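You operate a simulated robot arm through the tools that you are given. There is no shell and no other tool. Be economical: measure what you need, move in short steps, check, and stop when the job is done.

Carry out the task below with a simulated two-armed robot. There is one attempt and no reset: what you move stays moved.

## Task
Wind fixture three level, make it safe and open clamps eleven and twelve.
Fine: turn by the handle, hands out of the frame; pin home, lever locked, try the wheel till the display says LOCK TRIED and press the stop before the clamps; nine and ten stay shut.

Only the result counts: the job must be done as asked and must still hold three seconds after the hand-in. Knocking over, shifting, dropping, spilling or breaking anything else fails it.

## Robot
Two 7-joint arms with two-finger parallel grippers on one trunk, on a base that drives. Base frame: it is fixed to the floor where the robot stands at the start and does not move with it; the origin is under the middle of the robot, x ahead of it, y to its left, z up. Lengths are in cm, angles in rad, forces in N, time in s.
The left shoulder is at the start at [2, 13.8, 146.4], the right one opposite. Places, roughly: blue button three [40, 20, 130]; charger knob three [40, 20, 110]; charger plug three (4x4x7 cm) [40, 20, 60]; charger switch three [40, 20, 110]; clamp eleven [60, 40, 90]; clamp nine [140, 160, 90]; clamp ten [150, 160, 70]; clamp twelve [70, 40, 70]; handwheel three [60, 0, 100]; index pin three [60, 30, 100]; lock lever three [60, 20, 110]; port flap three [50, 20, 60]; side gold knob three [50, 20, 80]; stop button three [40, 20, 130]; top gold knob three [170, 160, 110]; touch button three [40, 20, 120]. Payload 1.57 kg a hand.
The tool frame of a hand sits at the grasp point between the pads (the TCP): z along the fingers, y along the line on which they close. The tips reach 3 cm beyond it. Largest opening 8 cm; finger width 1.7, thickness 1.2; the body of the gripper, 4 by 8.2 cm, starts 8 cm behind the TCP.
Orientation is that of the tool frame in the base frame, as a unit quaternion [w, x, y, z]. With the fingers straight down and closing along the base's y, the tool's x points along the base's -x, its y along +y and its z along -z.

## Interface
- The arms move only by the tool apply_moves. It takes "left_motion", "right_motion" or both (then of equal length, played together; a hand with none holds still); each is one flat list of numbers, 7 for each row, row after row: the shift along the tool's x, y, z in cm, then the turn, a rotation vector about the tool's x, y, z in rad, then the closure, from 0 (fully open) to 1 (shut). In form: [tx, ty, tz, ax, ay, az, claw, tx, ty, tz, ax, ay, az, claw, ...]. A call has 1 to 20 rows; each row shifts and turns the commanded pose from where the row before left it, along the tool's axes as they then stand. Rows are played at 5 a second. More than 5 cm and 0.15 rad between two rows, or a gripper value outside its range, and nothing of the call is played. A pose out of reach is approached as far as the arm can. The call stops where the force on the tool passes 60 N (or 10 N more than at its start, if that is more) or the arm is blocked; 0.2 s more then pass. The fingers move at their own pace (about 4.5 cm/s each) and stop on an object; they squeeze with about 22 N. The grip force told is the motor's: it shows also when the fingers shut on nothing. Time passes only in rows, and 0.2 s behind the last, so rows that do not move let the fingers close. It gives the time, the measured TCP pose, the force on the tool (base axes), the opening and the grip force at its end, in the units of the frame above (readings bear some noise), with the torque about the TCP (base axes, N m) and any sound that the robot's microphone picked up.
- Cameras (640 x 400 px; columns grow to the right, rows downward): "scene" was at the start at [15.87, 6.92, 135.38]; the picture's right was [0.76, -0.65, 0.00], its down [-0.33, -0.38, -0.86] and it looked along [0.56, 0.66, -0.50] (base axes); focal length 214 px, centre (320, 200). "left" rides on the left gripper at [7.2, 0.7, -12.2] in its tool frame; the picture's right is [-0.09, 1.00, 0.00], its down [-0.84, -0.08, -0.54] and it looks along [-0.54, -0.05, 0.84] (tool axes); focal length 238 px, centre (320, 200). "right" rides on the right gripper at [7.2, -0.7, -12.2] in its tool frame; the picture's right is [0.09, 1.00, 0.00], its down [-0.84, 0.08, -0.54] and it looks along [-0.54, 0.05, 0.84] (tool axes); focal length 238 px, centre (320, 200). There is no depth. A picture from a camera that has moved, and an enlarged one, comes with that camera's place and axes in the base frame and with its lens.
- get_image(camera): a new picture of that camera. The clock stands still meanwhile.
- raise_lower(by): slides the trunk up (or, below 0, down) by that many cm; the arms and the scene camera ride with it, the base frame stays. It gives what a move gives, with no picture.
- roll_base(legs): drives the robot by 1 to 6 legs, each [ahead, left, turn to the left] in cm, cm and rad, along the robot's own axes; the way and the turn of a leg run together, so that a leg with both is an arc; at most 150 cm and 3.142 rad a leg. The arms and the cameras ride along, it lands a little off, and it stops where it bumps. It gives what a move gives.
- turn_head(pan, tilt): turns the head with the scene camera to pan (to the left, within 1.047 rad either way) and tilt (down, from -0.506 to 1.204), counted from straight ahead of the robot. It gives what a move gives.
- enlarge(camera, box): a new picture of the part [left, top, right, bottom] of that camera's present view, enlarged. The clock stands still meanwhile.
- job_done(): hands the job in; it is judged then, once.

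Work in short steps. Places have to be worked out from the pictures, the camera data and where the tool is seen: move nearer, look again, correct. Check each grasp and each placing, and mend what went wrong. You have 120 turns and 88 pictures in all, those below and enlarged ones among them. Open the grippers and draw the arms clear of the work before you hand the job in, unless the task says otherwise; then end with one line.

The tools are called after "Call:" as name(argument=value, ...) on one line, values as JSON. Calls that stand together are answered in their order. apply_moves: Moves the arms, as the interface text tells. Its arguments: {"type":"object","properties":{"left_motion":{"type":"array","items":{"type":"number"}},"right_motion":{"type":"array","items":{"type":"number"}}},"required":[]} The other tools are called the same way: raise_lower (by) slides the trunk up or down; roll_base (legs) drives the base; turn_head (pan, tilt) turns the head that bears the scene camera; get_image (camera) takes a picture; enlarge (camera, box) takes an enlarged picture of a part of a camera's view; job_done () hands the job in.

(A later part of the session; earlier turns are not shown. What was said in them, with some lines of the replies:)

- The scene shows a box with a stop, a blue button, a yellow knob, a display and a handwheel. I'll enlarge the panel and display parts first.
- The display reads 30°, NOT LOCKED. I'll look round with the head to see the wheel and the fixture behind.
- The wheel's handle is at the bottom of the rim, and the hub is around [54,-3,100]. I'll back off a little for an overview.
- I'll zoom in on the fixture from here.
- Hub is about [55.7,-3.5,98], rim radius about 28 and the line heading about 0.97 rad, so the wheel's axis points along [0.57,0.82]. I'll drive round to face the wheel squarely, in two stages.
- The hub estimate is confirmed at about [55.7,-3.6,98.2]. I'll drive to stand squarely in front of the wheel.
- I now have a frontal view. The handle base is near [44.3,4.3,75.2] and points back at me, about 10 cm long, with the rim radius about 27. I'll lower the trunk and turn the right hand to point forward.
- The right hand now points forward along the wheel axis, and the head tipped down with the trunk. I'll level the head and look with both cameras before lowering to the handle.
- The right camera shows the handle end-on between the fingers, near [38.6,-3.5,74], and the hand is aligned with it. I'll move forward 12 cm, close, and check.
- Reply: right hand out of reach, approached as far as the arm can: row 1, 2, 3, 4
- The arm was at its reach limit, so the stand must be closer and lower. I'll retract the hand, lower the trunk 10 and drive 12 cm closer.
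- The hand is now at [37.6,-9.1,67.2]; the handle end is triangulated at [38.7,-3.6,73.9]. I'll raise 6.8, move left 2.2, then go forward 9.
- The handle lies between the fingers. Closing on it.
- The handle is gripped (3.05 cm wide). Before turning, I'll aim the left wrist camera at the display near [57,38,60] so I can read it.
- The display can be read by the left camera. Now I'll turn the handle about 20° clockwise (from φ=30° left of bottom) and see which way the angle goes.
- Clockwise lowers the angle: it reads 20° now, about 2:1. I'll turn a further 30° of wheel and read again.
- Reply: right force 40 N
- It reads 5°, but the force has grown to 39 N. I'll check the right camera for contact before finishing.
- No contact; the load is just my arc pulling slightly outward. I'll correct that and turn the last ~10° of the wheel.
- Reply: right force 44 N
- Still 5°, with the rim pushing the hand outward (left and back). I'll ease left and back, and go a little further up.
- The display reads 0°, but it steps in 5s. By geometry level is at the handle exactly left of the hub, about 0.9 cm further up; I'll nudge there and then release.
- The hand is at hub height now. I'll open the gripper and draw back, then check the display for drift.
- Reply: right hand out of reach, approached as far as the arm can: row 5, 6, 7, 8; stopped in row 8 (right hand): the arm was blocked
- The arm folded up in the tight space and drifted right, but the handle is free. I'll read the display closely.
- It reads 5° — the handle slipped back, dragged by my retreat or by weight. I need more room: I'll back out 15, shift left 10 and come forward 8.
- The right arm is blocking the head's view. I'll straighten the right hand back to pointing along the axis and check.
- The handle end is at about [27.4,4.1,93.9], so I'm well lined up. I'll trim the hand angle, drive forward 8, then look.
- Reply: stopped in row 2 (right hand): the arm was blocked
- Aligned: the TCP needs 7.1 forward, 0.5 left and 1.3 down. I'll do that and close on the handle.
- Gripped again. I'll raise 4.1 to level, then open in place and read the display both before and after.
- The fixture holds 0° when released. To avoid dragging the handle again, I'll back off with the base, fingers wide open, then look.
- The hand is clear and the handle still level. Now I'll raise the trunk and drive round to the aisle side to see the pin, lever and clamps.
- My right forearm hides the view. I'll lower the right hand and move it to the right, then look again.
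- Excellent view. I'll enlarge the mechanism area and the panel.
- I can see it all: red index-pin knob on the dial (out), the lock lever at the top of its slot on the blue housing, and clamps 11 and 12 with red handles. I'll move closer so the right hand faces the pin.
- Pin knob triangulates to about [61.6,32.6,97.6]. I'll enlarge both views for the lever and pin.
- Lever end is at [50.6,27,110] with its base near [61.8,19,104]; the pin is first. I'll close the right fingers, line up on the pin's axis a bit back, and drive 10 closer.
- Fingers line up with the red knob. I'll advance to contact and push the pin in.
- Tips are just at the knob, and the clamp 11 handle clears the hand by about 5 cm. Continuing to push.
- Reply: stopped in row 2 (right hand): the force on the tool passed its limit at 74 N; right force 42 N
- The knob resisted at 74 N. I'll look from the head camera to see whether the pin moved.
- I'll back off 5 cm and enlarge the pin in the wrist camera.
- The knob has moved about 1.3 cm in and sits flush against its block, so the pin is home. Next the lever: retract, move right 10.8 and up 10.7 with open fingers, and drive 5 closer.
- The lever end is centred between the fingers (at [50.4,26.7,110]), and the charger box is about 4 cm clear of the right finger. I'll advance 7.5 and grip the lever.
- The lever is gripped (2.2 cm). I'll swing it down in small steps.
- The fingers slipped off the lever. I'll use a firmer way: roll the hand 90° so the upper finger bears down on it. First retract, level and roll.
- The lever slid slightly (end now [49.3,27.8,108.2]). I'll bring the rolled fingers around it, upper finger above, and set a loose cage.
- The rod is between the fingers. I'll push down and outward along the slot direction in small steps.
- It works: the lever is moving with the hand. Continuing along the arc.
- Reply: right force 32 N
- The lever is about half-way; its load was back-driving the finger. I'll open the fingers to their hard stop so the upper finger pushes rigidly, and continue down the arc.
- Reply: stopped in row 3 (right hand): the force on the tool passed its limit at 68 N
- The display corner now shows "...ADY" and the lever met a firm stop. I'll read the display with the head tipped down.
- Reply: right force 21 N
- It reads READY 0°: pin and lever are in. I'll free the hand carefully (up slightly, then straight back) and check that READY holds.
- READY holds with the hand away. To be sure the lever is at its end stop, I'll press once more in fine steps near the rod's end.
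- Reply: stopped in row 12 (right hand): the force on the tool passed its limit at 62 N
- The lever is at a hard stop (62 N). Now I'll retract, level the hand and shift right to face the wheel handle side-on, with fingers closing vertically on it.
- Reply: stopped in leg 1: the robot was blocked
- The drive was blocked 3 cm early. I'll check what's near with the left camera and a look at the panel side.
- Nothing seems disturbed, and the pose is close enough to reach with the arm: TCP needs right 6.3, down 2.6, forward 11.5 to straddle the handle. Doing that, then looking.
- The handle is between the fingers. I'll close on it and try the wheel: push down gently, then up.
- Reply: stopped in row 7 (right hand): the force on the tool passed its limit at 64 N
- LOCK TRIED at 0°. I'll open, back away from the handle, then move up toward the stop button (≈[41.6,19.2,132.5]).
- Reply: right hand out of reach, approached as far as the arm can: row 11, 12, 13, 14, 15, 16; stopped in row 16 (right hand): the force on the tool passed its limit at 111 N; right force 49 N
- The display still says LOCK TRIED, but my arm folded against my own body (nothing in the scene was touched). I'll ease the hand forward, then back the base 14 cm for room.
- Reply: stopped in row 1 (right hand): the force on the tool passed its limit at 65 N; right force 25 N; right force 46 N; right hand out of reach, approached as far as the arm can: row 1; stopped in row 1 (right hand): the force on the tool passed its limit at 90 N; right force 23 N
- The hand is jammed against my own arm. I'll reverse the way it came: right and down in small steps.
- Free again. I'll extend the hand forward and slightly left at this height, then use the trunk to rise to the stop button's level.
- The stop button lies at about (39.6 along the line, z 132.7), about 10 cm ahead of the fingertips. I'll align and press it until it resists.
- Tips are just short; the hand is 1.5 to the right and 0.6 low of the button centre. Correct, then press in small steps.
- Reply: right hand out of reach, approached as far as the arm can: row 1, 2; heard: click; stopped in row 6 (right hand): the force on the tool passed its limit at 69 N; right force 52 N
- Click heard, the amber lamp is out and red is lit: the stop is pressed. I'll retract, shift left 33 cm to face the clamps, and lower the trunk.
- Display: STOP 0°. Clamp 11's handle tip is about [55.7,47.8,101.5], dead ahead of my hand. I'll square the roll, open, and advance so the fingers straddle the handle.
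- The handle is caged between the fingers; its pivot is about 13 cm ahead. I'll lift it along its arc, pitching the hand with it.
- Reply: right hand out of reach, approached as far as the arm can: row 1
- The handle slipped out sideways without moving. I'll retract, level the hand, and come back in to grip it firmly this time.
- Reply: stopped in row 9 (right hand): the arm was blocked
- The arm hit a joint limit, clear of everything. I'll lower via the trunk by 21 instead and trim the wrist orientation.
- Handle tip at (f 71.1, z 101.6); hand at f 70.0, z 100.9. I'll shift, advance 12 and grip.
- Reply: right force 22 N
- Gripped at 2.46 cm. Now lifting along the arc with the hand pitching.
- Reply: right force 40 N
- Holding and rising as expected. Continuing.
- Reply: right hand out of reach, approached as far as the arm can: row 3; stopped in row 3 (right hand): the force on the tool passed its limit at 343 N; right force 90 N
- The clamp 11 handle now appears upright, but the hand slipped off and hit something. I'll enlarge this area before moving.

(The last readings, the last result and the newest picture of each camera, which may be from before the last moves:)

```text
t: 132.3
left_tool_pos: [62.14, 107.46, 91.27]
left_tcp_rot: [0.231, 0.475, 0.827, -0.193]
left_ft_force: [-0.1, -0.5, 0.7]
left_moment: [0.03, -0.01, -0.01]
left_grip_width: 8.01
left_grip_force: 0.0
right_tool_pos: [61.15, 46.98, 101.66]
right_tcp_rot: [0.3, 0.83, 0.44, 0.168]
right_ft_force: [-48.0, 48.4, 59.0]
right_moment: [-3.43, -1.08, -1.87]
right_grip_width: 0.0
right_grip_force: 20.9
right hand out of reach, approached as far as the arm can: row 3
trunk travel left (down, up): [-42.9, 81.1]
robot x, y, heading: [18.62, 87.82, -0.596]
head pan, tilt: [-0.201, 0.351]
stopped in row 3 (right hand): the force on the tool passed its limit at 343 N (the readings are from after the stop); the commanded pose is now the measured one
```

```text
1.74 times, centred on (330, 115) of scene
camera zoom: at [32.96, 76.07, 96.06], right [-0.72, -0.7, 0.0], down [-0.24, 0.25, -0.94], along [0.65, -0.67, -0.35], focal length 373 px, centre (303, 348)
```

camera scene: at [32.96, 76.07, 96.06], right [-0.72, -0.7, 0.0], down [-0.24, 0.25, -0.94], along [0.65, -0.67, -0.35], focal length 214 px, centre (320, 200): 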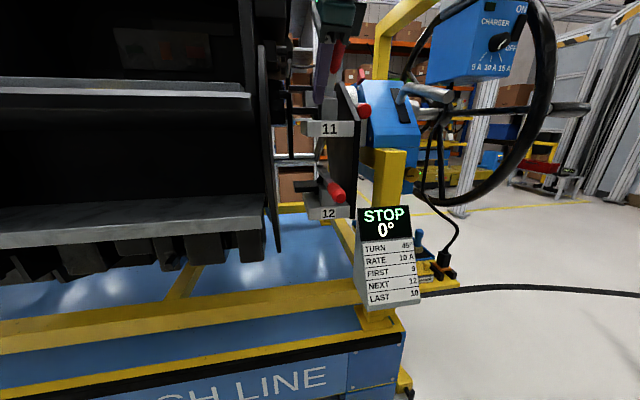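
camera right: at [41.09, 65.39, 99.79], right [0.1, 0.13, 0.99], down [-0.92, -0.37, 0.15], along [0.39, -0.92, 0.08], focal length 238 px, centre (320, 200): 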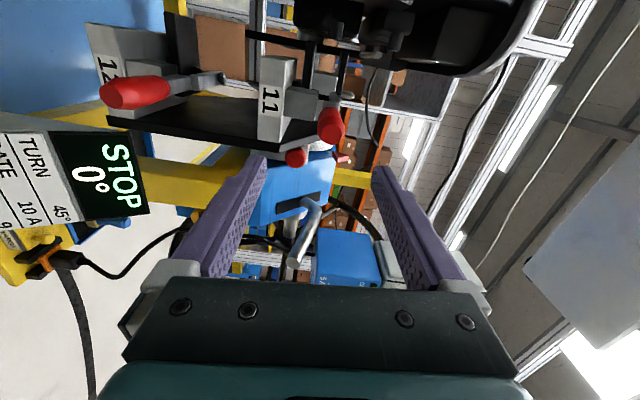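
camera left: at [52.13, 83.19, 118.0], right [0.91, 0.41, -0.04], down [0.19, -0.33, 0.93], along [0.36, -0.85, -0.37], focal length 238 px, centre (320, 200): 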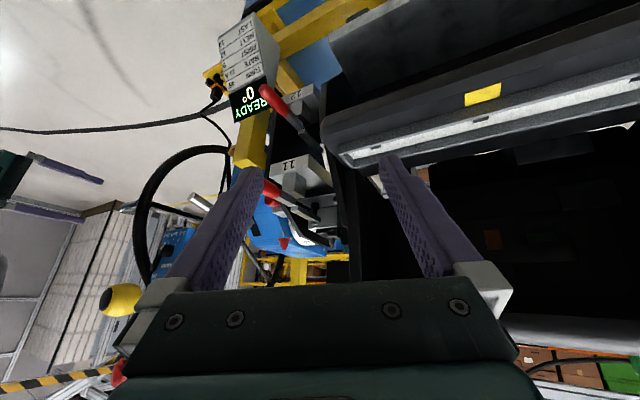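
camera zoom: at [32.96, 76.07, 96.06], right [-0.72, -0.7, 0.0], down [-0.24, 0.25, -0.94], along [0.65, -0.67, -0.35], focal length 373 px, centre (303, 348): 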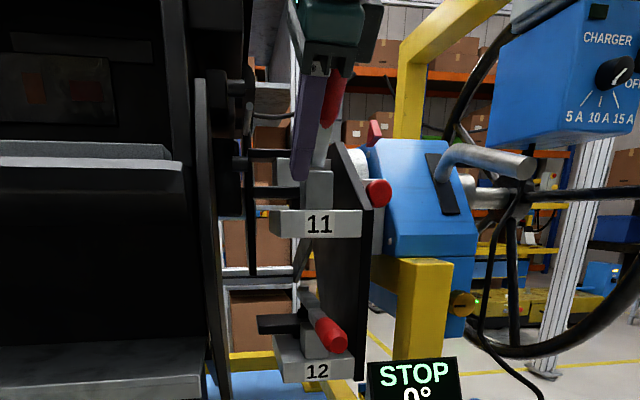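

Clamp 11's handle is upright. I'll lift the hand a little and draw it straight back toward me.

Call:
apply_moves(right_motion=[0, 0.65, -0.76, 0, 0, 0, 1, 0, -1.7, -2.2, 0, 0, 0, 1, 0, -2.3, -1.94, 0, 0, 0, 1, 0, -2.3, -1.94, 0, 0, 0, 1, 0, -2.3, -1.94, 0, 0, 0, 1])

Call:
get_image(camera="right")

```text
t: 132.6
left_tool_pos: [62.29, 107.51, 91.15]
left_tcp_rot: [0.232, 0.475, 0.826, -0.193]
left_ft_force: [-0.1, 0.3, -0.5]
left_moment: [-0.04, 0.02, 0.0]
left_grip_width: 8.0
left_grip_force: 0.0
right_tool_pos: [61.31, 47.02, 101.78]
right_tcp_rot: [0.305, 0.828, 0.438, 0.169]
right_ft_force: [-32.1, 27.2, 36.6]
right_moment: [-1.94, -0.78, -1.12]
right_grip_width: 0.03
right_grip_force: 21.3
trunk travel left (down, up): [-42.9, 81.1]
robot x, y, heading: [18.49, 87.95, -0.602]
head pan, tilt: [-0.201, 0.351]
stopped in row 1 (right hand): the force on the tool passed its limit at 137 N (the readings are from after the stop); the commanded pose is now the measured one
```

```text
5 pictures are left
camera right: at [58.12, 57.53, 110.72], right [0.67, -0.35, 0.65], down [-0.72, -0.53, 0.45], along [0.19, -0.77, -0.61], focal length 238 px, centre (320, 200)
```

right: 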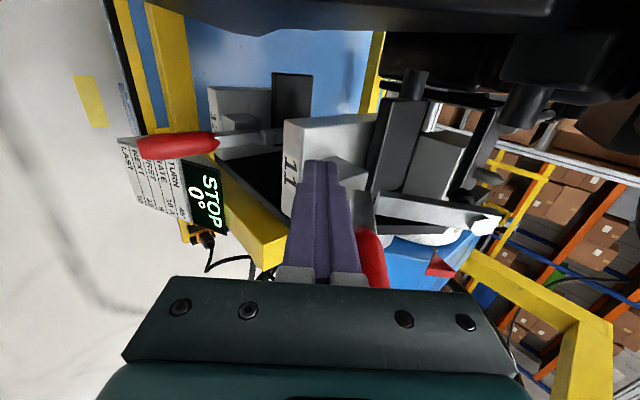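

The fingers are pressed against the clamp's front. I'll ease straight back in small steps to unload.

Call:
apply_moves(right_motion=[0, -0.4, -0.35, 0, 0, 0, 1, 0, -0.4, -0.35, 0, 0, 0, 1, 0, -0.6, -0.8, 0, 0, 0, 1, 0, -1, -1.2, 0, 0, 0, 1, 0, -1.6, -1.6, 0, 0, 0, 1, 0, -2.3, -1.94, 0, 0, 0, 1, 0, -2.3, -1.94, 0, 0, 0, 1, 0, -2.3, -1.94, 0, 0, 0, 1])

```text
t: 134.4
left_tool_pos: [62.55, 107.26, 91.36]
left_tcp_rot: [0.233, 0.476, 0.826, -0.193]
left_ft_force: [-0.1, -0.2, 0.9]
left_moment: [0.01, -0.01, 0.0]
left_grip_width: 7.98
left_grip_force: 0.1
right_tool_pos: [52.06, 52.19, 101.86]
right_tcp_rot: [0.313, 0.83, 0.431, 0.166]
right_ft_force: [0.4, -0.1, -1.0]
right_moment: [-0.05, 0.01, -0.05]
right_grip_width: 0.01
right_grip_force: 21.0
right hand out of reach, approached as far as the arm can: row 7, 8
trunk travel left (down, up): [-42.9, 81.1]
robot x, y, heading: [18.65, 88.17, -0.596]
head pan, tilt: [-0.201, 0.351]
```

Free now. I'll take one wrist picture to judge how far clamp 11 has opened.

Call:
get_image(camera="right")

```text
4 pictures are left
camera right: at [49.08, 62.98, 110.6], right [0.66, -0.36, 0.66], down [-0.73, -0.52, 0.45], along [0.18, -0.78, -0.6], focal length 238 px, centre (320, 200)
```

right: 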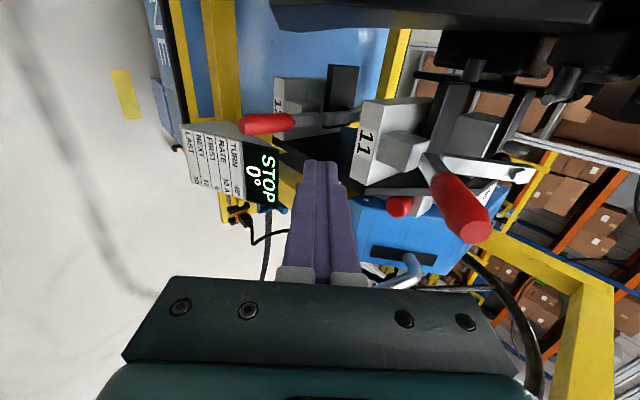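

Clamp 11's handle is about half-way (≈50°), with its pivot near (e 26.7, z 102). I'll roll the hand back so the fingers close sideways across the handle, raise it, and then grip near the handle's end.

Call:
apply_moves(right_motion=[0, 0, -1, 0, 0, -0.143, 0, 0, 0, -1, 0, 0, -0.143, 0, 0, 0, -1, 0, 0, -0.143, 0, 0, 0, -1, 0, 0, -0.143, 0, 0, 0, -1, 0, 0, -0.143, 0, 0, 0, -1, 0, 0, -0.143, 0, 0, 0, -1, 0, 0, -0.143, 0, 0, 0, -1, 0, 0, -0.143, 0, 0, 0, -1, 0, 0, -0.143, 0, 0, 0, 0, 0, 0, -0.143, 0, 0, 0, 0, 0, 0, -0.141, 0])

```text
t: 136.8
left_tool_pos: [62.61, 107.37, 91.24]
left_tcp_rot: [0.233, 0.476, 0.826, -0.194]
left_ft_force: [0.8, -0.1, -0.4]
left_moment: [0.0, 0.0, 0.03]
left_grip_width: 8.02
left_grip_force: 0.0
right_tool_pos: [53.51, 52.4, 106.34]
right_tcp_rot: [0.335, 0.274, 0.896, -0.096]
right_ft_force: [0.3, 0.0, 0.3]
right_moment: [0.02, 0.02, -0.01]
right_grip_width: 7.98
right_grip_force: 0.1
right hand out of reach, approached as far as the arm can: row 1, 2, 3, 4, 5, 6, 7, 8, 9
trunk travel left (down, up): [-42.9, 81.1]
robot x, y, heading: [18.5, 87.86, -0.601]
head pan, tilt: [-0.201, 0.351]
```

Orientation is right (fingers 50° down, closing sideways). I'll go above the handle, come down over it, and close.

Call:
apply_moves(right_motion=[-2.34, -0.83, -0.88, 0, 0, 0, 0, -2.34, -0.83, -0.88, 0, 0, 0, 0, -2.34, -0.83, -0.88, 0, 0, 0, 0, 0, 0, 2.4, 0, 0, 0, 0, 0, 0, 2.4, 0, 0, 0, 0, 0, 0, 2.4, 0, 0, 0, 0, 0, 0, 0, 0, 0, 0, 1, 0, 0, 0, 0, 0, 0, 1, 0, 0, 0, 0, 0, 0, 1, 0, 0, 0, 0, 0, 0, 1, 0, 0, 0, 0, 0, 0, 1])

```text
t: 138.3
left_tool_pos: [62.33, 107.36, 91.23]
left_tcp_rot: [0.232, 0.476, 0.826, -0.193]
left_ft_force: [-0.1, 0.0, 0.2]
left_moment: [0.03, 0.0, 0.01]
left_grip_width: 8.0
left_grip_force: 0.0
right_tool_pos: [58.67, 46.57, 100.93]
right_tcp_rot: [0.282, 0.276, 0.915, -0.076]
right_ft_force: [-18.9, 14.3, 20.5]
right_moment: [-1.14, -1.17, -0.22]
right_grip_width: 6.06
right_grip_force: 0.6
trunk travel left (down, up): [-42.9, 81.1]
robot x, y, heading: [18.25, 88.31, -0.601]
head pan, tilt: [-0.201, 0.351]
stopped in row 7 (right hand): the force on the tool passed its limit at 79 N (the readings are from after the stop); the commanded pose is now the measured one
```

The hand ended lower than expected and touched something. One picture to see.

Call:
get_image(camera="right")

```text
3 pictures are left
camera right: at [47.68, 52.9, 106.96], right [0.48, 0.87, -0.04], down [0.36, -0.16, 0.92], along [0.8, -0.46, -0.39], focal length 238 px, centre (320, 200)
```

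right: 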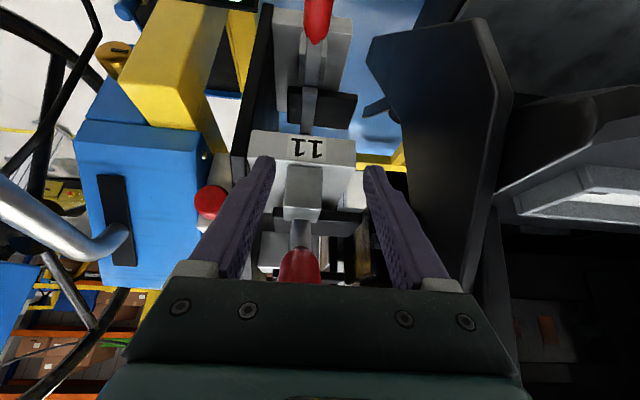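

The handle is upright between my open fingers but about 4 cm above their pads. I'll back out 4, shift up/forward 4.2 and close on it.

Call:
apply_moves(right_motion=[0, 0, -1, 0, 0, 0, 0, 0, 0, -1.5, 0, 0, 0, 0, 0, 0, -1.5, 0, 0, 0, 0, -1.4, -0.2, 0, 0, 0, 0, 0, -1.4, -0.2, 0, 0, 0, 0, 0, -1.4, 0, 0, 0, 0, 0, 0, 0, 0, 0, 0, 0, 0, 1, 0, 0, 0, 0, 0, 0, 1, 0, 0, 0, 0, 0, 0, 1, 0, 0, 0, 0, 0, 0, 1, 0, 0, 0, 0, 0, 0, 1])

```text
t: 139.3
left_tool_pos: [62.11, 107.51, 91.16]
left_tcp_rot: [0.231, 0.476, 0.826, -0.194]
left_ft_force: [-0.2, 0.6, -0.8]
left_moment: [0.01, 0.01, 0.01]
left_grip_width: 7.99
left_grip_force: 0.1
right_tool_pos: [57.86, 47.77, 100.05]
right_tcp_rot: [0.252, 0.275, 0.925, -0.064]
right_ft_force: [-41.0, 30.4, 42.2]
right_moment: [-3.09, -3.21, -0.59]
right_grip_width: 8.01
right_grip_force: 0.1
right hand out of reach, approached as far as the arm can: row 5
trunk travel left (down, up): [-42.9, 81.1]
robot x, y, heading: [18.45, 88.47, -0.605]
head pan, tilt: [-0.201, 0.351]
stopped in row 5 (right hand): the force on the tool passed its limit at 209 N (the readings are from after the stop); the commanded pose is now the measured one
```

The arm is at an awkward limit with the trunk this low. I'll raise the trunk 8 to unload the hand and give the arm a better posture.

Call:
raise_lower(by=8)

```text
t: 140.5
left_tool_pos: [62.52, 107.14, 99.22]
left_tcp_rot: [0.233, 0.476, 0.826, -0.194]
left_ft_force: [0.2, 0.0, -0.1]
left_moment: [-0.02, 0.02, 0.0]
left_grip_width: 8.01
left_grip_force: 0.1
right_tool_pos: [58.0, 47.57, 107.9]
right_tcp_rot: [0.25, 0.275, 0.926, -0.063]
right_ft_force: [-0.4, -0.2, 0.1]
right_moment: [0.04, 0.05, -0.01]
right_grip_width: 7.97
right_grip_force: 0.1
trunk travel left (down, up): [-50.9, 73.1]
robot x, y, heading: [18.63, 88.18, -0.605]
head pan, tilt: [-0.201, 0.351]
```

The hand is now right by the handle's upper part. A small shift, then close and read the width.

Call:
apply_moves(right_motion=[-0.5, -0.4, 0.6, 0, 0, 0, 0, -0.5, -0.4, 0.6, 0, 0, 0, 0, 0, 0, 0, 0, 0, 0, 1, 0, 0, 0, 0, 0, 0, 1, 0, 0, 0, 0, 0, 0, 1, 0, 0, 0, 0, 0, 0, 1, 0, 0, 0, 0, 0, 0, 1])

```text
t: 142.1
left_tool_pos: [62.45, 106.98, 99.13]
left_tcp_rot: [0.233, 0.476, 0.825, -0.195]
left_ft_force: [0.1, -0.5, 1.1]
left_moment: [-0.01, 0.01, 0.01]
left_grip_width: 7.97
left_grip_force: 0.1
right_tool_pos: [57.67, 46.35, 105.21]
right_tcp_rot: [0.232, 0.276, 0.931, -0.062]
right_ft_force: [-10.1, -17.1, -0.9]
right_moment: [0.27, -0.25, 0.05]
right_grip_width: 2.44
right_grip_force: 29.8
right hand out of reach, approached as far as the arm can: row 2
trunk travel left (down, up): [-50.9, 73.1]
robot x, y, heading: [18.66, 88.07, -0.602]
head pan, tilt: [-0.201, 0.351]
```

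The handle is gripped (2.44 cm). Since the arm is near its limits, I'll carry it along its arc with the trunk and base: up and forward in turn.

Call:
raise_lower(by=1.8)

Call:
roll_base(legs=[[1.8, 0, 0]])

Call:
raise_lower(by=1.3)

Call:
roll_base(legs=[[2.2, 0, 0]])

```text
t: 142.7
left_tool_pos: [62.56, 107.29, 101.11]
left_tcp_rot: [0.234, 0.476, 0.825, -0.194]
left_ft_force: [-1.3, -0.4, -0.7]
left_moment: [0.0, 0.0, 0.03]
left_grip_width: 8.01
left_grip_force: 0.1
right_tool_pos: [58.09, 46.81, 107.1]
right_tcp_rot: [0.234, 0.274, 0.931, -0.056]
right_ft_force: [-0.4, 0.2, -0.5]
right_moment: [0.01, -0.02, -0.01]
right_grip_width: 0.0
right_grip_force: 20.7
trunk travel left (down, up): [-52.7, 71.3]
robot x, y, heading: [18.77, 88.36, -0.601]
head pan, tilt: [-0.201, 0.351]
```

```text
t: 143.5
left_tool_pos: [64.06, 106.18, 101.01]
left_tcp_rot: [0.234, 0.476, 0.825, -0.194]
left_ft_force: [-0.1, 0.2, 0.4]
left_moment: [-0.01, -0.01, -0.03]
left_grip_width: 8.0
left_grip_force: 0.0
right_tool_pos: [59.36, 45.58, 107.04]
right_tcp_rot: [0.234, 0.276, 0.93, -0.057]
right_ft_force: [-0.9, -0.3, -0.6]
right_moment: [0.0, 0.01, -0.01]
right_grip_width: 0.0
right_grip_force: 21.5
trunk travel left (down, up): [-52.7, 71.3]
robot x, y, heading: [20.15, 86.72, -0.606]
head pan, tilt: [-0.201, 0.351]
```

```text
t: 144.1
left_tool_pos: [64.05, 106.32, 102.34]
left_tcp_rot: [0.233, 0.476, 0.825, -0.194]
left_ft_force: [-0.3, -0.4, 0.8]
left_moment: [-0.02, 0.02, 0.01]
left_grip_width: 7.99
left_grip_force: 0.0
right_tool_pos: [59.44, 45.55, 108.23]
right_tcp_rot: [0.232, 0.276, 0.931, -0.057]
right_ft_force: [-0.2, 0.4, 0.4]
right_moment: [0.03, -0.01, 0.02]
right_grip_width: 0.0
right_grip_force: 21.7
trunk travel left (down, up): [-54.0, 70.0]
robot x, y, heading: [19.95, 86.99, -0.597]
head pan, tilt: [-0.201, 0.351]
```

```text
t: 145.0
left_tool_pos: [65.27, 105.38, 102.16]
left_tcp_rot: [0.232, 0.477, 0.826, -0.194]
left_ft_force: [-0.3, -0.7, 0.0]
left_moment: [0.04, 0.02, -0.01]
left_grip_width: 7.99
left_grip_force: 0.1
right_tool_pos: [60.15, 45.18, 107.61]
right_tcp_rot: [0.216, 0.276, 0.935, -0.049]
right_ft_force: [-7.6, 5.4, 0.6]
right_moment: [0.13, 0.16, -0.05]
right_grip_width: 0.0
right_grip_force: 21.9
trunk travel left (down, up): [-54.0, 70.0]
robot x, y, heading: [21.41, 86.54, -0.605]
head pan, tilt: [-0.201, 0.351]
stopped in leg 1: the force on the tool passed its limit at 81 N (the readings are from after the stop); the commanded pose is now the measured one
```

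The grip slid off, and the fingers then met firm resistance. I'll back the base away and shift right for one clear wrist-camera view of both clamps.

Call:
roll_base(legs=[[-10, 0, 0], [0, -8, 0]])

Call:
enlarge(camera="right", box=[280, 0, 520, 290])

```text
t: 146.8
left_tool_pos: [52.65, 104.43, 102.24]
left_tcp_rot: [0.233, 0.476, 0.825, -0.193]
left_ft_force: [-0.6, -0.4, 0.1]
left_moment: [-0.02, 0.02, 0.0]
left_grip_width: 7.99
left_grip_force: 0.1
right_tool_pos: [47.61, 44.22, 107.91]
right_tcp_rot: [0.219, 0.277, 0.934, -0.051]
right_ft_force: [0.5, 0.0, -0.5]
right_moment: [0.02, 0.0, 0.01]
right_grip_width: 0.02
right_grip_force: 21.9
trunk travel left (down, up): [-54.0, 70.0]
robot x, y, heading: [8.08, 85.46, -0.601]
head pan, tilt: [-0.201, 0.351]
```

```text
1.38 times, centred on (400, 145) of right
camera zoom: at [37.12, 49.87, 115.62], right [0.47, 0.88, -0.01], down [0.46, -0.23, 0.86], along [0.75, -0.41, -0.52], focal length 329 px, centre (210, 276)
```

zoom: 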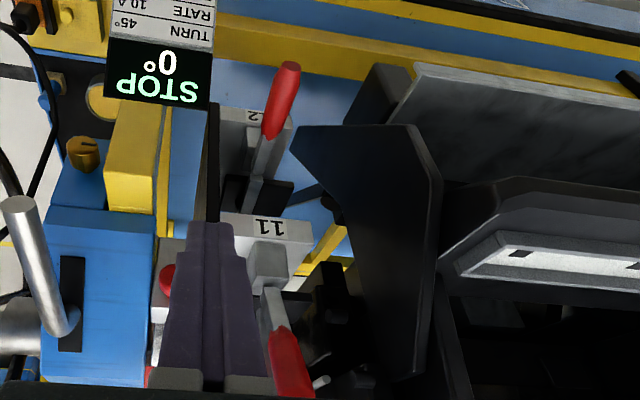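

Clear: clamp 11's handle is upright and its hold-down bar is off, so it is open; clamp 12 is still shut with its handle tip near (e 18.3, f 71, z 82.7). I'll re-orient the right hand to horizontal and rolled for clamp 12.

Call:
apply_moves(right_motion=[0, 0, 0, 0, -0.138, 0, 1, 0, 0, 0, 0, -0.138, 0, 1, 0, 0, 0, 0, -0.138, 0, 1, 0, 0, 0, 0, -0.138, 0, 1, 0, 0, 0, 0, -0.138, 0, 1, 0, 0, 0, 0, -0.138, 0, 1, 0, 0, 0, 0, -0.138, 0, 1, 0, 0, 0, 0, -0.138, 0, 1, 0, 0, 0, 0, 0, 0.143, 1, 0, 0, 0, 0, 0, 0.143, 1, 0, 0, 0, 0, 0, 0.143, 1, 0, 0, 0, 0, 0, 0.143, 1, 0, 0, 0, 0, 0, 0.143, 1, 0, 0, 0, 0, 0, 0.143, 1, 0, 0, 0, 0, 0, 0.143, 1, 0, 0, 0, 0, 0, 0.143, 1, 0, 0, 0, 0, 0, 0.143, 1, 0, 0, 0, 0, 0, 0.143, 1, 0, 0, 0, 0, 0, 0.141, 1])

```text
t: 150.8
left_tool_pos: [52.53, 104.41, 102.29]
left_tcp_rot: [0.232, 0.477, 0.825, -0.193]
left_ft_force: [-0.3, 0.3, 0.1]
left_moment: [-0.01, 0.04, 0.0]
left_grip_width: 8.0
left_grip_force: 0.1
right_tool_pos: [46.74, 42.72, 107.56]
right_tcp_rot: [0.624, 0.625, 0.337, 0.325]
right_ft_force: [0.2, 0.4, 0.7]
right_moment: [0.0, -0.03, -0.03]
right_grip_width: 0.0
right_grip_force: 21.1
trunk travel left (down, up): [-54.0, 70.0]
robot x, y, heading: [8.62, 85.43, -0.598]
head pan, tilt: [-0.201, 0.351]
```

Orientation is good. Now lower the hand to z≈83 and draw it back 10 relative to the body, fingers open.

Call:
apply_moves(right_motion=[0, -3.1, -1.25, 0, 0, 0, 0.1, 0, -3.1, -1.25, 0, 0, 0, 0.1, 0, -3.1, -1.25, 0, 0, 0, 0.1, 0, -3.1, -1.25, 0, 0, 0, 0.1, 0, -3.1, -1.25, 0, 0, 0, 0.1, 0, -3.1, -1.25, 0, 0, 0, 0.1, 0, -3.1, -1.25, 0, 0, 0, 0.1, 0, -3.1, -1.25, 0, 0, 0, 0.1])

```text
t: 152.6
left_tool_pos: [52.6, 104.43, 102.3]
left_tcp_rot: [0.232, 0.477, 0.825, -0.194]
left_ft_force: [0.1, 0.0, -0.2]
left_moment: [0.02, 0.03, -0.03]
left_grip_width: 8.02
left_grip_force: 0.0
right_tool_pos: [39.31, 50.36, 83.05]
right_tcp_rot: [0.611, 0.63, 0.333, 0.346]
right_ft_force: [-0.2, 0.8, 1.4]
right_moment: [0.02, 0.0, 0.02]
right_grip_width: 7.2
right_grip_force: 0.0
trunk travel left (down, up): [-54.0, 70.0]
robot x, y, heading: [7.98, 85.62, -0.604]
head pan, tilt: [-0.201, 0.351]
```

Now strafe left 7.3 and drive forward 12, then check the pose before closing the last gap.

Call:
roll_base(legs=[[0, 7.3, 0], [9, 0, 0]])

Call:
get_image(camera="right")

```text
t: 154.3
left_tool_pos: [64.11, 105.25, 102.19]
left_tcp_rot: [0.234, 0.475, 0.826, -0.193]
left_ft_force: [-1.4, -0.9, 0.2]
left_moment: [0.0, 0.01, -0.02]
left_grip_width: 7.98
left_grip_force: 0.0
right_tool_pos: [50.95, 51.32, 83.16]
right_tcp_rot: [0.611, 0.629, 0.334, 0.346]
right_ft_force: [0.1, 0.4, -0.4]
right_moment: [-0.03, 0.0, 0.01]
right_grip_width: 7.21
right_grip_force: 0.1
trunk travel left (down, up): [-54.0, 70.0]
robot x, y, heading: [19.63, 86.24, -0.597]
head pan, tilt: [-0.201, 0.351]
```

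```text
1 pictures are left
camera right: at [44.54, 63.87, 82.82], right [0.05, 0.05, 1.0], down [-0.91, -0.42, 0.06], along [0.42, -0.91, 0.02], focal length 238 px, centre (320, 200)
```

right: 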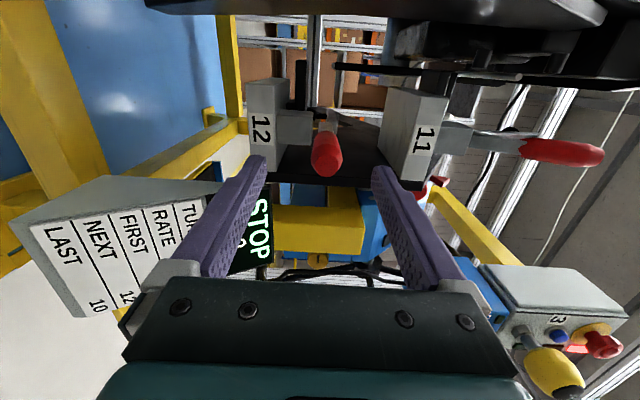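

Clamp 11's handle stands straight up – fully open. Clamp 12's handle is centred between my fingers (tip f 71, z 83.5). Advance 8 and grip.

Call:
apply_moves(right_motion=[0, 0.2, 2.7, 0, 0, 0, 0.1, 0, 0.2, 2.7, 0, 0, 0, 0.1, -0.2, 0, 2.7, 0, 0, 0, 0.1, 0, 0, 0, 0, 0, 0, 1, 0, 0, 0, 0, 0, 0, 1, 0, 0, 0, 0, 0, 0, 1, 0, 0, 0, 0, 0, 0, 1, 0, 0, 0, 0, 0, 0, 1])

```text
t: 156.1
left_tool_pos: [64.04, 105.24, 102.29]
left_tcp_rot: [0.233, 0.476, 0.825, -0.194]
left_ft_force: [0.2, -0.1, 0.4]
left_moment: [-0.01, -0.03, -0.01]
left_grip_width: 7.99
left_grip_force: 0.1
right_tool_pos: [57.65, 46.74, 83.68]
right_tcp_rot: [0.614, 0.627, 0.332, 0.347]
right_ft_force: [-5.7, 4.0, 12.6]
right_moment: [-0.84, -1.12, -0.22]
right_grip_width: 2.52
right_grip_force: 33.9
trunk travel left (down, up): [-54.0, 70.0]
robot x, y, heading: [19.85, 86.18, -0.601]
head pan, tilt: [-0.201, 0.351]
```

Gripped (2.52 cm). Lifting along the arc, as with clamp 11, in the first half.

Call:
apply_moves(right_motion=[0, 1.4, 0.1, 0.12, 0, 0, 1, 0, 1.4, 0.1, 0.12, 0, 0, 1, 0, 1.4, 0.1, 0.12, 0, 0, 1, 0, 1.4, 0.1, 0.12, 0, 0, 1])

```text
t: 157.3
left_tool_pos: [64.12, 105.24, 102.33]
left_tcp_rot: [0.233, 0.477, 0.825, -0.193]
left_ft_force: [0.1, -0.1, 0.0]
left_moment: [-0.01, 0.03, 0.02]
left_grip_width: 8.01
left_grip_force: 0.1
right_tool_pos: [57.07, 42.88, 88.62]
right_tcp_rot: [0.463, 0.753, 0.41, 0.225]
right_ft_force: [1.1, 1.2, -0.4]
right_moment: [-0.02, 0.01, 0.01]
right_grip_width: 0.0
right_grip_force: 20.2
trunk travel left (down, up): [-54.0, 70.0]
robot x, y, heading: [20.0, 86.13, -0.603]
head pan, tilt: [-0.201, 0.351]
stopped in row 4 (right hand): the arm was blocked; the commanded pose is now the measured one
```

The grip slipped off sideways again; the body posture (trunk high) seems to twist the arm. I'll back off with the base, level the hand, and retry with a lower trunk as worked for clamp 11.

Call:
roll_base(legs=[[-13, 0, 0]])

Call:
apply_moves(right_motion=[0, 0, 0, -0.12, 0, 0, 0.1, 0, 0, 0, -0.12, 0, 0, 0.1, 0, 0, 0, -0.12, 0, 0, 0.1, 0, 0, 0, -0.12, 0, 0, 0.1])

Call:
raise_lower(by=-20)

```text
t: 158.6
left_tool_pos: [53.3, 112.61, 102.18]
left_tcp_rot: [0.234, 0.475, 0.826, -0.193]
left_ft_force: [0.0, 0.0, -0.6]
left_moment: [-0.03, -0.01, -0.02]
left_grip_width: 8.0
left_grip_force: 0.1
right_tool_pos: [46.4, 50.27, 88.43]
right_tcp_rot: [0.462, 0.753, 0.411, 0.226]
right_ft_force: [0.6, -0.6, 0.5]
right_moment: [0.01, 0.02, 0.0]
right_grip_width: 0.0
right_grip_force: 20.6
trunk travel left (down, up): [-54.0, 70.0]
robot x, y, heading: [9.47, 93.76, -0.595]
head pan, tilt: [-0.201, 0.351]
```

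```text
t: 159.6
left_tool_pos: [53.42, 112.57, 102.28]
left_tcp_rot: [0.234, 0.476, 0.826, -0.193]
left_ft_force: [-0.7, -0.5, 0.7]
left_moment: [0.03, -0.02, 0.0]
left_grip_width: 7.98
left_grip_force: 0.0
right_tool_pos: [46.49, 50.39, 88.3]
right_tcp_rot: [0.627, 0.622, 0.346, 0.317]
right_ft_force: [-0.7, 0.9, 0.4]
right_moment: [-0.02, 0.01, 0.0]
right_grip_width: 7.22
right_grip_force: 0.0
trunk travel left (down, up): [-54.0, 70.0]
robot x, y, heading: [9.0, 93.68, -0.606]
head pan, tilt: [-0.201, 0.351]
```

```text
t: 161.8
left_tool_pos: [53.42, 112.62, 82.42]
left_tcp_rot: [0.233, 0.476, 0.826, -0.194]
left_ft_force: [0.7, -0.5, 0.5]
left_moment: [0.02, 0.01, 0.01]
left_grip_width: 7.97
left_grip_force: 0.0
right_tool_pos: [46.53, 50.29, 68.36]
right_tcp_rot: [0.628, 0.622, 0.346, 0.317]
right_ft_force: [-0.4, -0.4, -0.1]
right_moment: [-0.03, 0.01, 0.0]
right_grip_width: 7.17
right_grip_force: 0.2
trunk travel left (down, up): [-34.0, 90.0]
robot x, y, heading: [8.81, 93.35, -0.603]
head pan, tilt: [-0.201, 0.351]
```

Level again. I'll lower the trunk 8 more, raise the hand to z≈83.6 with the arm and shift left 3.2.

Call:
raise_lower(by=-8)

Call:
apply_moves(right_motion=[0.4, 2.9, 0, 0, 0, 0, 0.1, 0.4, 2.9, 0, 0, 0, 0, 0.1, 0.4, 2.9, 0, 0, 0, 0, 0.1, 0.4, 2.9, 0, 0, 0, 0, 0.1, 0.4, 2.9, 0, 0, 0, 0, 0.1, 0.4, 2.9, 0, 0, 0, 0, 0.1, 0.4, 2.9, 0, 0, 0, 0, 0.1, 0.4, 2.9, 0, 0, 0, 0, 0.1])

```text
t: 162.9
left_tool_pos: [53.42, 112.68, 74.26]
left_tcp_rot: [0.234, 0.476, 0.825, -0.193]
left_ft_force: [-0.1, 0.9, 0.0]
left_moment: [0.0, -0.02, -0.01]
left_grip_width: 8.02
left_grip_force: 0.0
right_tool_pos: [46.45, 50.28, 60.39]
right_tcp_rot: [0.628, 0.622, 0.345, 0.317]
right_ft_force: [0.5, 0.1, -0.4]
right_moment: [-0.03, 0.03, 0.02]
right_grip_width: 7.2
right_grip_force: 0.1
trunk travel left (down, up): [-26.0, 98.0]
robot x, y, heading: [9.25, 93.3, -0.595]
head pan, tilt: [-0.201, 0.351]
```

```text
t: 164.7
left_tool_pos: [53.41, 112.52, 74.4]
left_tcp_rot: [0.233, 0.476, 0.826, -0.193]
left_ft_force: [0.2, -0.2, -0.3]
left_moment: [0.02, -0.03, -0.03]
left_grip_width: 7.98
left_grip_force: 0.3
right_tool_pos: [48.36, 52.35, 83.15]
right_tcp_rot: [0.637, 0.618, 0.352, 0.297]
right_ft_force: [0.0, 0.5, -0.3]
right_moment: [-0.01, 0.02, 0.03]
right_grip_width: 7.2
right_grip_force: 0.2
trunk travel left (down, up): [-26.0, 98.0]
robot x, y, heading: [9.57, 93.53, -0.604]
head pan, tilt: [-0.201, 0.351]
```

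Drive forward 11 with the open fingers around where the handle should be, then close and read the width.

Call:
roll_base(legs=[[11, 0.4, 0]])

Call:
apply_moves(right_motion=[0, 0.3, 0, 0, 0, 0, 0.1, 0, 0, 0, 0, 0, 0, 1, 0, 0, 0, 0, 0, 0, 1, 0, 0, 0, 0, 0, 0, 1, 0, 0, 0, 0, 0, 0, 1, 0, 0, 0, 0, 0, 0, 1])

```text
t: 165.9
left_tool_pos: [62.63, 106.73, 74.42]
left_tcp_rot: [0.233, 0.475, 0.826, -0.194]
left_ft_force: [-0.2, 0.4, -0.7]
left_moment: [0.02, 0.01, 0.01]
left_grip_width: 8.01
left_grip_force: 0.0
right_tool_pos: [57.42, 46.4, 83.33]
right_tcp_rot: [0.638, 0.619, 0.348, 0.299]
right_ft_force: [-0.2, -0.1, -0.1]
right_moment: [0.01, 0.02, -0.01]
right_grip_width: 7.19
right_grip_force: 0.1
trunk travel left (down, up): [-26.0, 98.0]
robot x, y, heading: [18.46, 87.86, -0.599]
head pan, tilt: [-0.201, 0.351]
```

```text
t: 167.3
left_tool_pos: [62.55, 106.73, 74.33]
left_tcp_rot: [0.233, 0.476, 0.826, -0.194]
left_ft_force: [0.3, 0.0, 0.7]
left_moment: [0.04, 0.0, -0.02]
left_grip_width: 8.01
left_grip_force: 0.0
right_tool_pos: [57.0, 45.46, 83.65]
right_tcp_rot: [0.645, 0.617, 0.349, 0.287]
right_ft_force: [-0.1, -0.3, -0.3]
right_moment: [0.01, 0.03, 0.01]
right_grip_width: 0.01
right_grip_force: 18.5
trunk travel left (down, up): [-26.0, 98.0]
robot x, y, heading: [18.65, 87.51, -0.601]
head pan, tilt: [-0.201, 0.351]
```

It shut on nothing, so the handle is either up or was missed sideways. I'll probe left gently with closed fingers to find out.

Call:
apply_moves(right_motion=[0.6, 0, 0, 0, 0, 0, 1, 0.6, 0, 0, 0, 0, 0, 1, 0.6, 0, 0, 0, 0, 0, 1, 0.6, 0, 0, 0, 0, 0, 1, 0.6, 0, 0, 0, 0, 0, 1])

```text
t: 168.5
left_tool_pos: [62.63, 106.76, 74.36]
left_tcp_rot: [0.233, 0.476, 0.825, -0.193]
left_ft_force: [-0.4, 0.8, 0.4]
left_moment: [0.0, -0.03, 0.0]
left_grip_width: 7.98
left_grip_force: 0.0
right_tool_pos: [58.58, 46.99, 83.67]
right_tcp_rot: [0.65, 0.617, 0.345, 0.279]
right_ft_force: [-0.2, -0.1, 0.6]
right_moment: [0.03, 0.01, 0.02]
right_grip_width: 0.0
right_grip_force: 21.5
trunk travel left (down, up): [-26.0, 98.0]
robot x, y, heading: [18.4, 87.49, -0.6]
head pan, tilt: [-0.201, 0.351]
```

No contact where the handle was, so it has been lifted. I'll probe upward from below in small steps to push it to its end stop.

Call:
apply_moves(right_motion=[-0.8, 1, 0, 0, 0, 0, 1, 0, 1, 0, 0, 0, 0, 1, 0, 1, 0, 0, 0, 0, 1, 0, 1, 0, 0, 0, 0, 1, 0, 1, 0, 0, 0, 0, 1, 0, 1, 0, 0, 0, 0, 1])

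```text
t: 169.9
left_tool_pos: [62.65, 106.81, 74.28]
left_tcp_rot: [0.233, 0.476, 0.826, -0.193]
left_ft_force: [0.1, 0.1, -0.1]
left_moment: [-0.05, 0.01, 0.0]
left_grip_width: 8.01
left_grip_force: 0.0
right_tool_pos: [58.64, 47.56, 88.86]
right_tcp_rot: [0.641, 0.621, 0.349, 0.285]
right_ft_force: [-0.1, -0.1, -0.5]
right_moment: [0.0, -0.01, 0.0]
right_grip_width: 0.0
right_grip_force: 21.4
trunk travel left (down, up): [-26.0, 98.0]
robot x, y, heading: [18.87, 87.55, -0.606]
head pan, tilt: [-0.201, 0.351]
```

Still no contact, so the handle stands high. I'll back off 9 cm, open the fingers and use the last picture to confirm both clamps.

Call:
roll_base(legs=[[-10, 0, 0]])

Call:
apply_moves(right_motion=[0, 0, 0, 0, 0, 0, 0, 0, 0, 0, 0, 0, 0, 0, 0, 0, 0, 0, 0, 0, 0, 0, 0, 0, 0, 0, 0, 0])

Call:
get_image(camera="right")

```text
t: 171.1
left_tool_pos: [54.34, 112.24, 74.31]
left_tcp_rot: [0.233, 0.476, 0.826, -0.193]
left_ft_force: [0.2, 0.6, 1.8]
left_moment: [-0.01, 0.0, -0.01]
left_grip_width: 8.0
left_grip_force: 0.1
right_tool_pos: [50.48, 53.34, 89.22]
right_tcp_rot: [0.643, 0.618, 0.348, 0.287]
right_ft_force: [-0.6, 0.5, 0.0]
right_moment: [0.0, 0.01, 0.0]
right_grip_width: 0.0
right_grip_force: 21.7
trunk travel left (down, up): [-26.0, 98.0]
robot x, y, heading: [10.19, 93.38, -0.598]
head pan, tilt: [-0.201, 0.351]
```

```text
t: 172.1
left_tool_pos: [54.47, 112.37, 74.31]
left_tcp_rot: [0.233, 0.476, 0.826, -0.193]
left_ft_force: [-0.2, 0.0, -0.5]
left_moment: [0.01, -0.02, 0.0]
left_grip_width: 7.99
left_grip_force: 0.1
right_tool_pos: [50.47, 52.9, 89.21]
right_tcp_rot: [0.644, 0.619, 0.348, 0.284]
right_ft_force: [0.8, 0.9, 0.1]
right_moment: [0.01, 0.01, -0.02]
right_grip_width: 8.03
right_grip_force: 0.2
trunk travel left (down, up): [-26.0, 98.0]
robot x, y, heading: [10.32, 93.04, -0.602]
head pan, tilt: [-0.201, 0.351]
```

```text
0 pictures are left
camera right: at [44.88, 65.94, 87.92], right [0.12, 0.15, 0.98], down [-0.93, -0.34, 0.16], along [0.35, -0.93, 0.1], focal length 238 px, centre (320, 200)
```

right: 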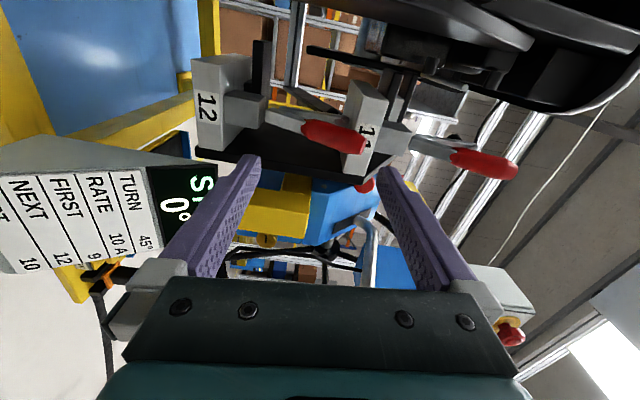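

Both clamp handles (11 and 12) now stand up at the same angle, and the display still shows STOP 0°. I'll back the robot clear with both grippers open.

Call:
roll_base(legs=[[-25, 0, 0]])

```text
t: 173.9
left_tool_pos: [33.75, 126.53, 74.18]
left_tcp_rot: [0.233, 0.476, 0.826, -0.193]
left_ft_force: [-0.8, -0.2, 0.4]
left_moment: [0.02, 0.01, -0.03]
left_grip_width: 7.98
left_grip_force: 0.0
right_tool_pos: [29.77, 67.08, 89.35]
right_tcp_rot: [0.644, 0.619, 0.348, 0.285]
right_ft_force: [-0.1, -0.7, 0.8]
right_moment: [-0.02, -0.06, 0.03]
right_grip_width: 8.01
right_grip_force: 0.1
trunk travel left (down, up): [-26.0, 98.0]
robot x, y, heading: [-10.22, 107.34, -0.601]
head pan, tilt: [-0.201, 0.351]
```

The arms are clear and the grippers are open, so I'm handing the job in.

Call:
job_done()

```text
The job is handed in.
```

Fixture three is level at 0°: the pin is home, the lever is locked, LOCK TRIED was shown, and the stop was pressed before the clamps; clamps eleven and twelve are open, nine and ten were not touched, though I hit clamp eleven and its mount hard several times (up to 343 N) while opening it and saw no damage in the pictures.
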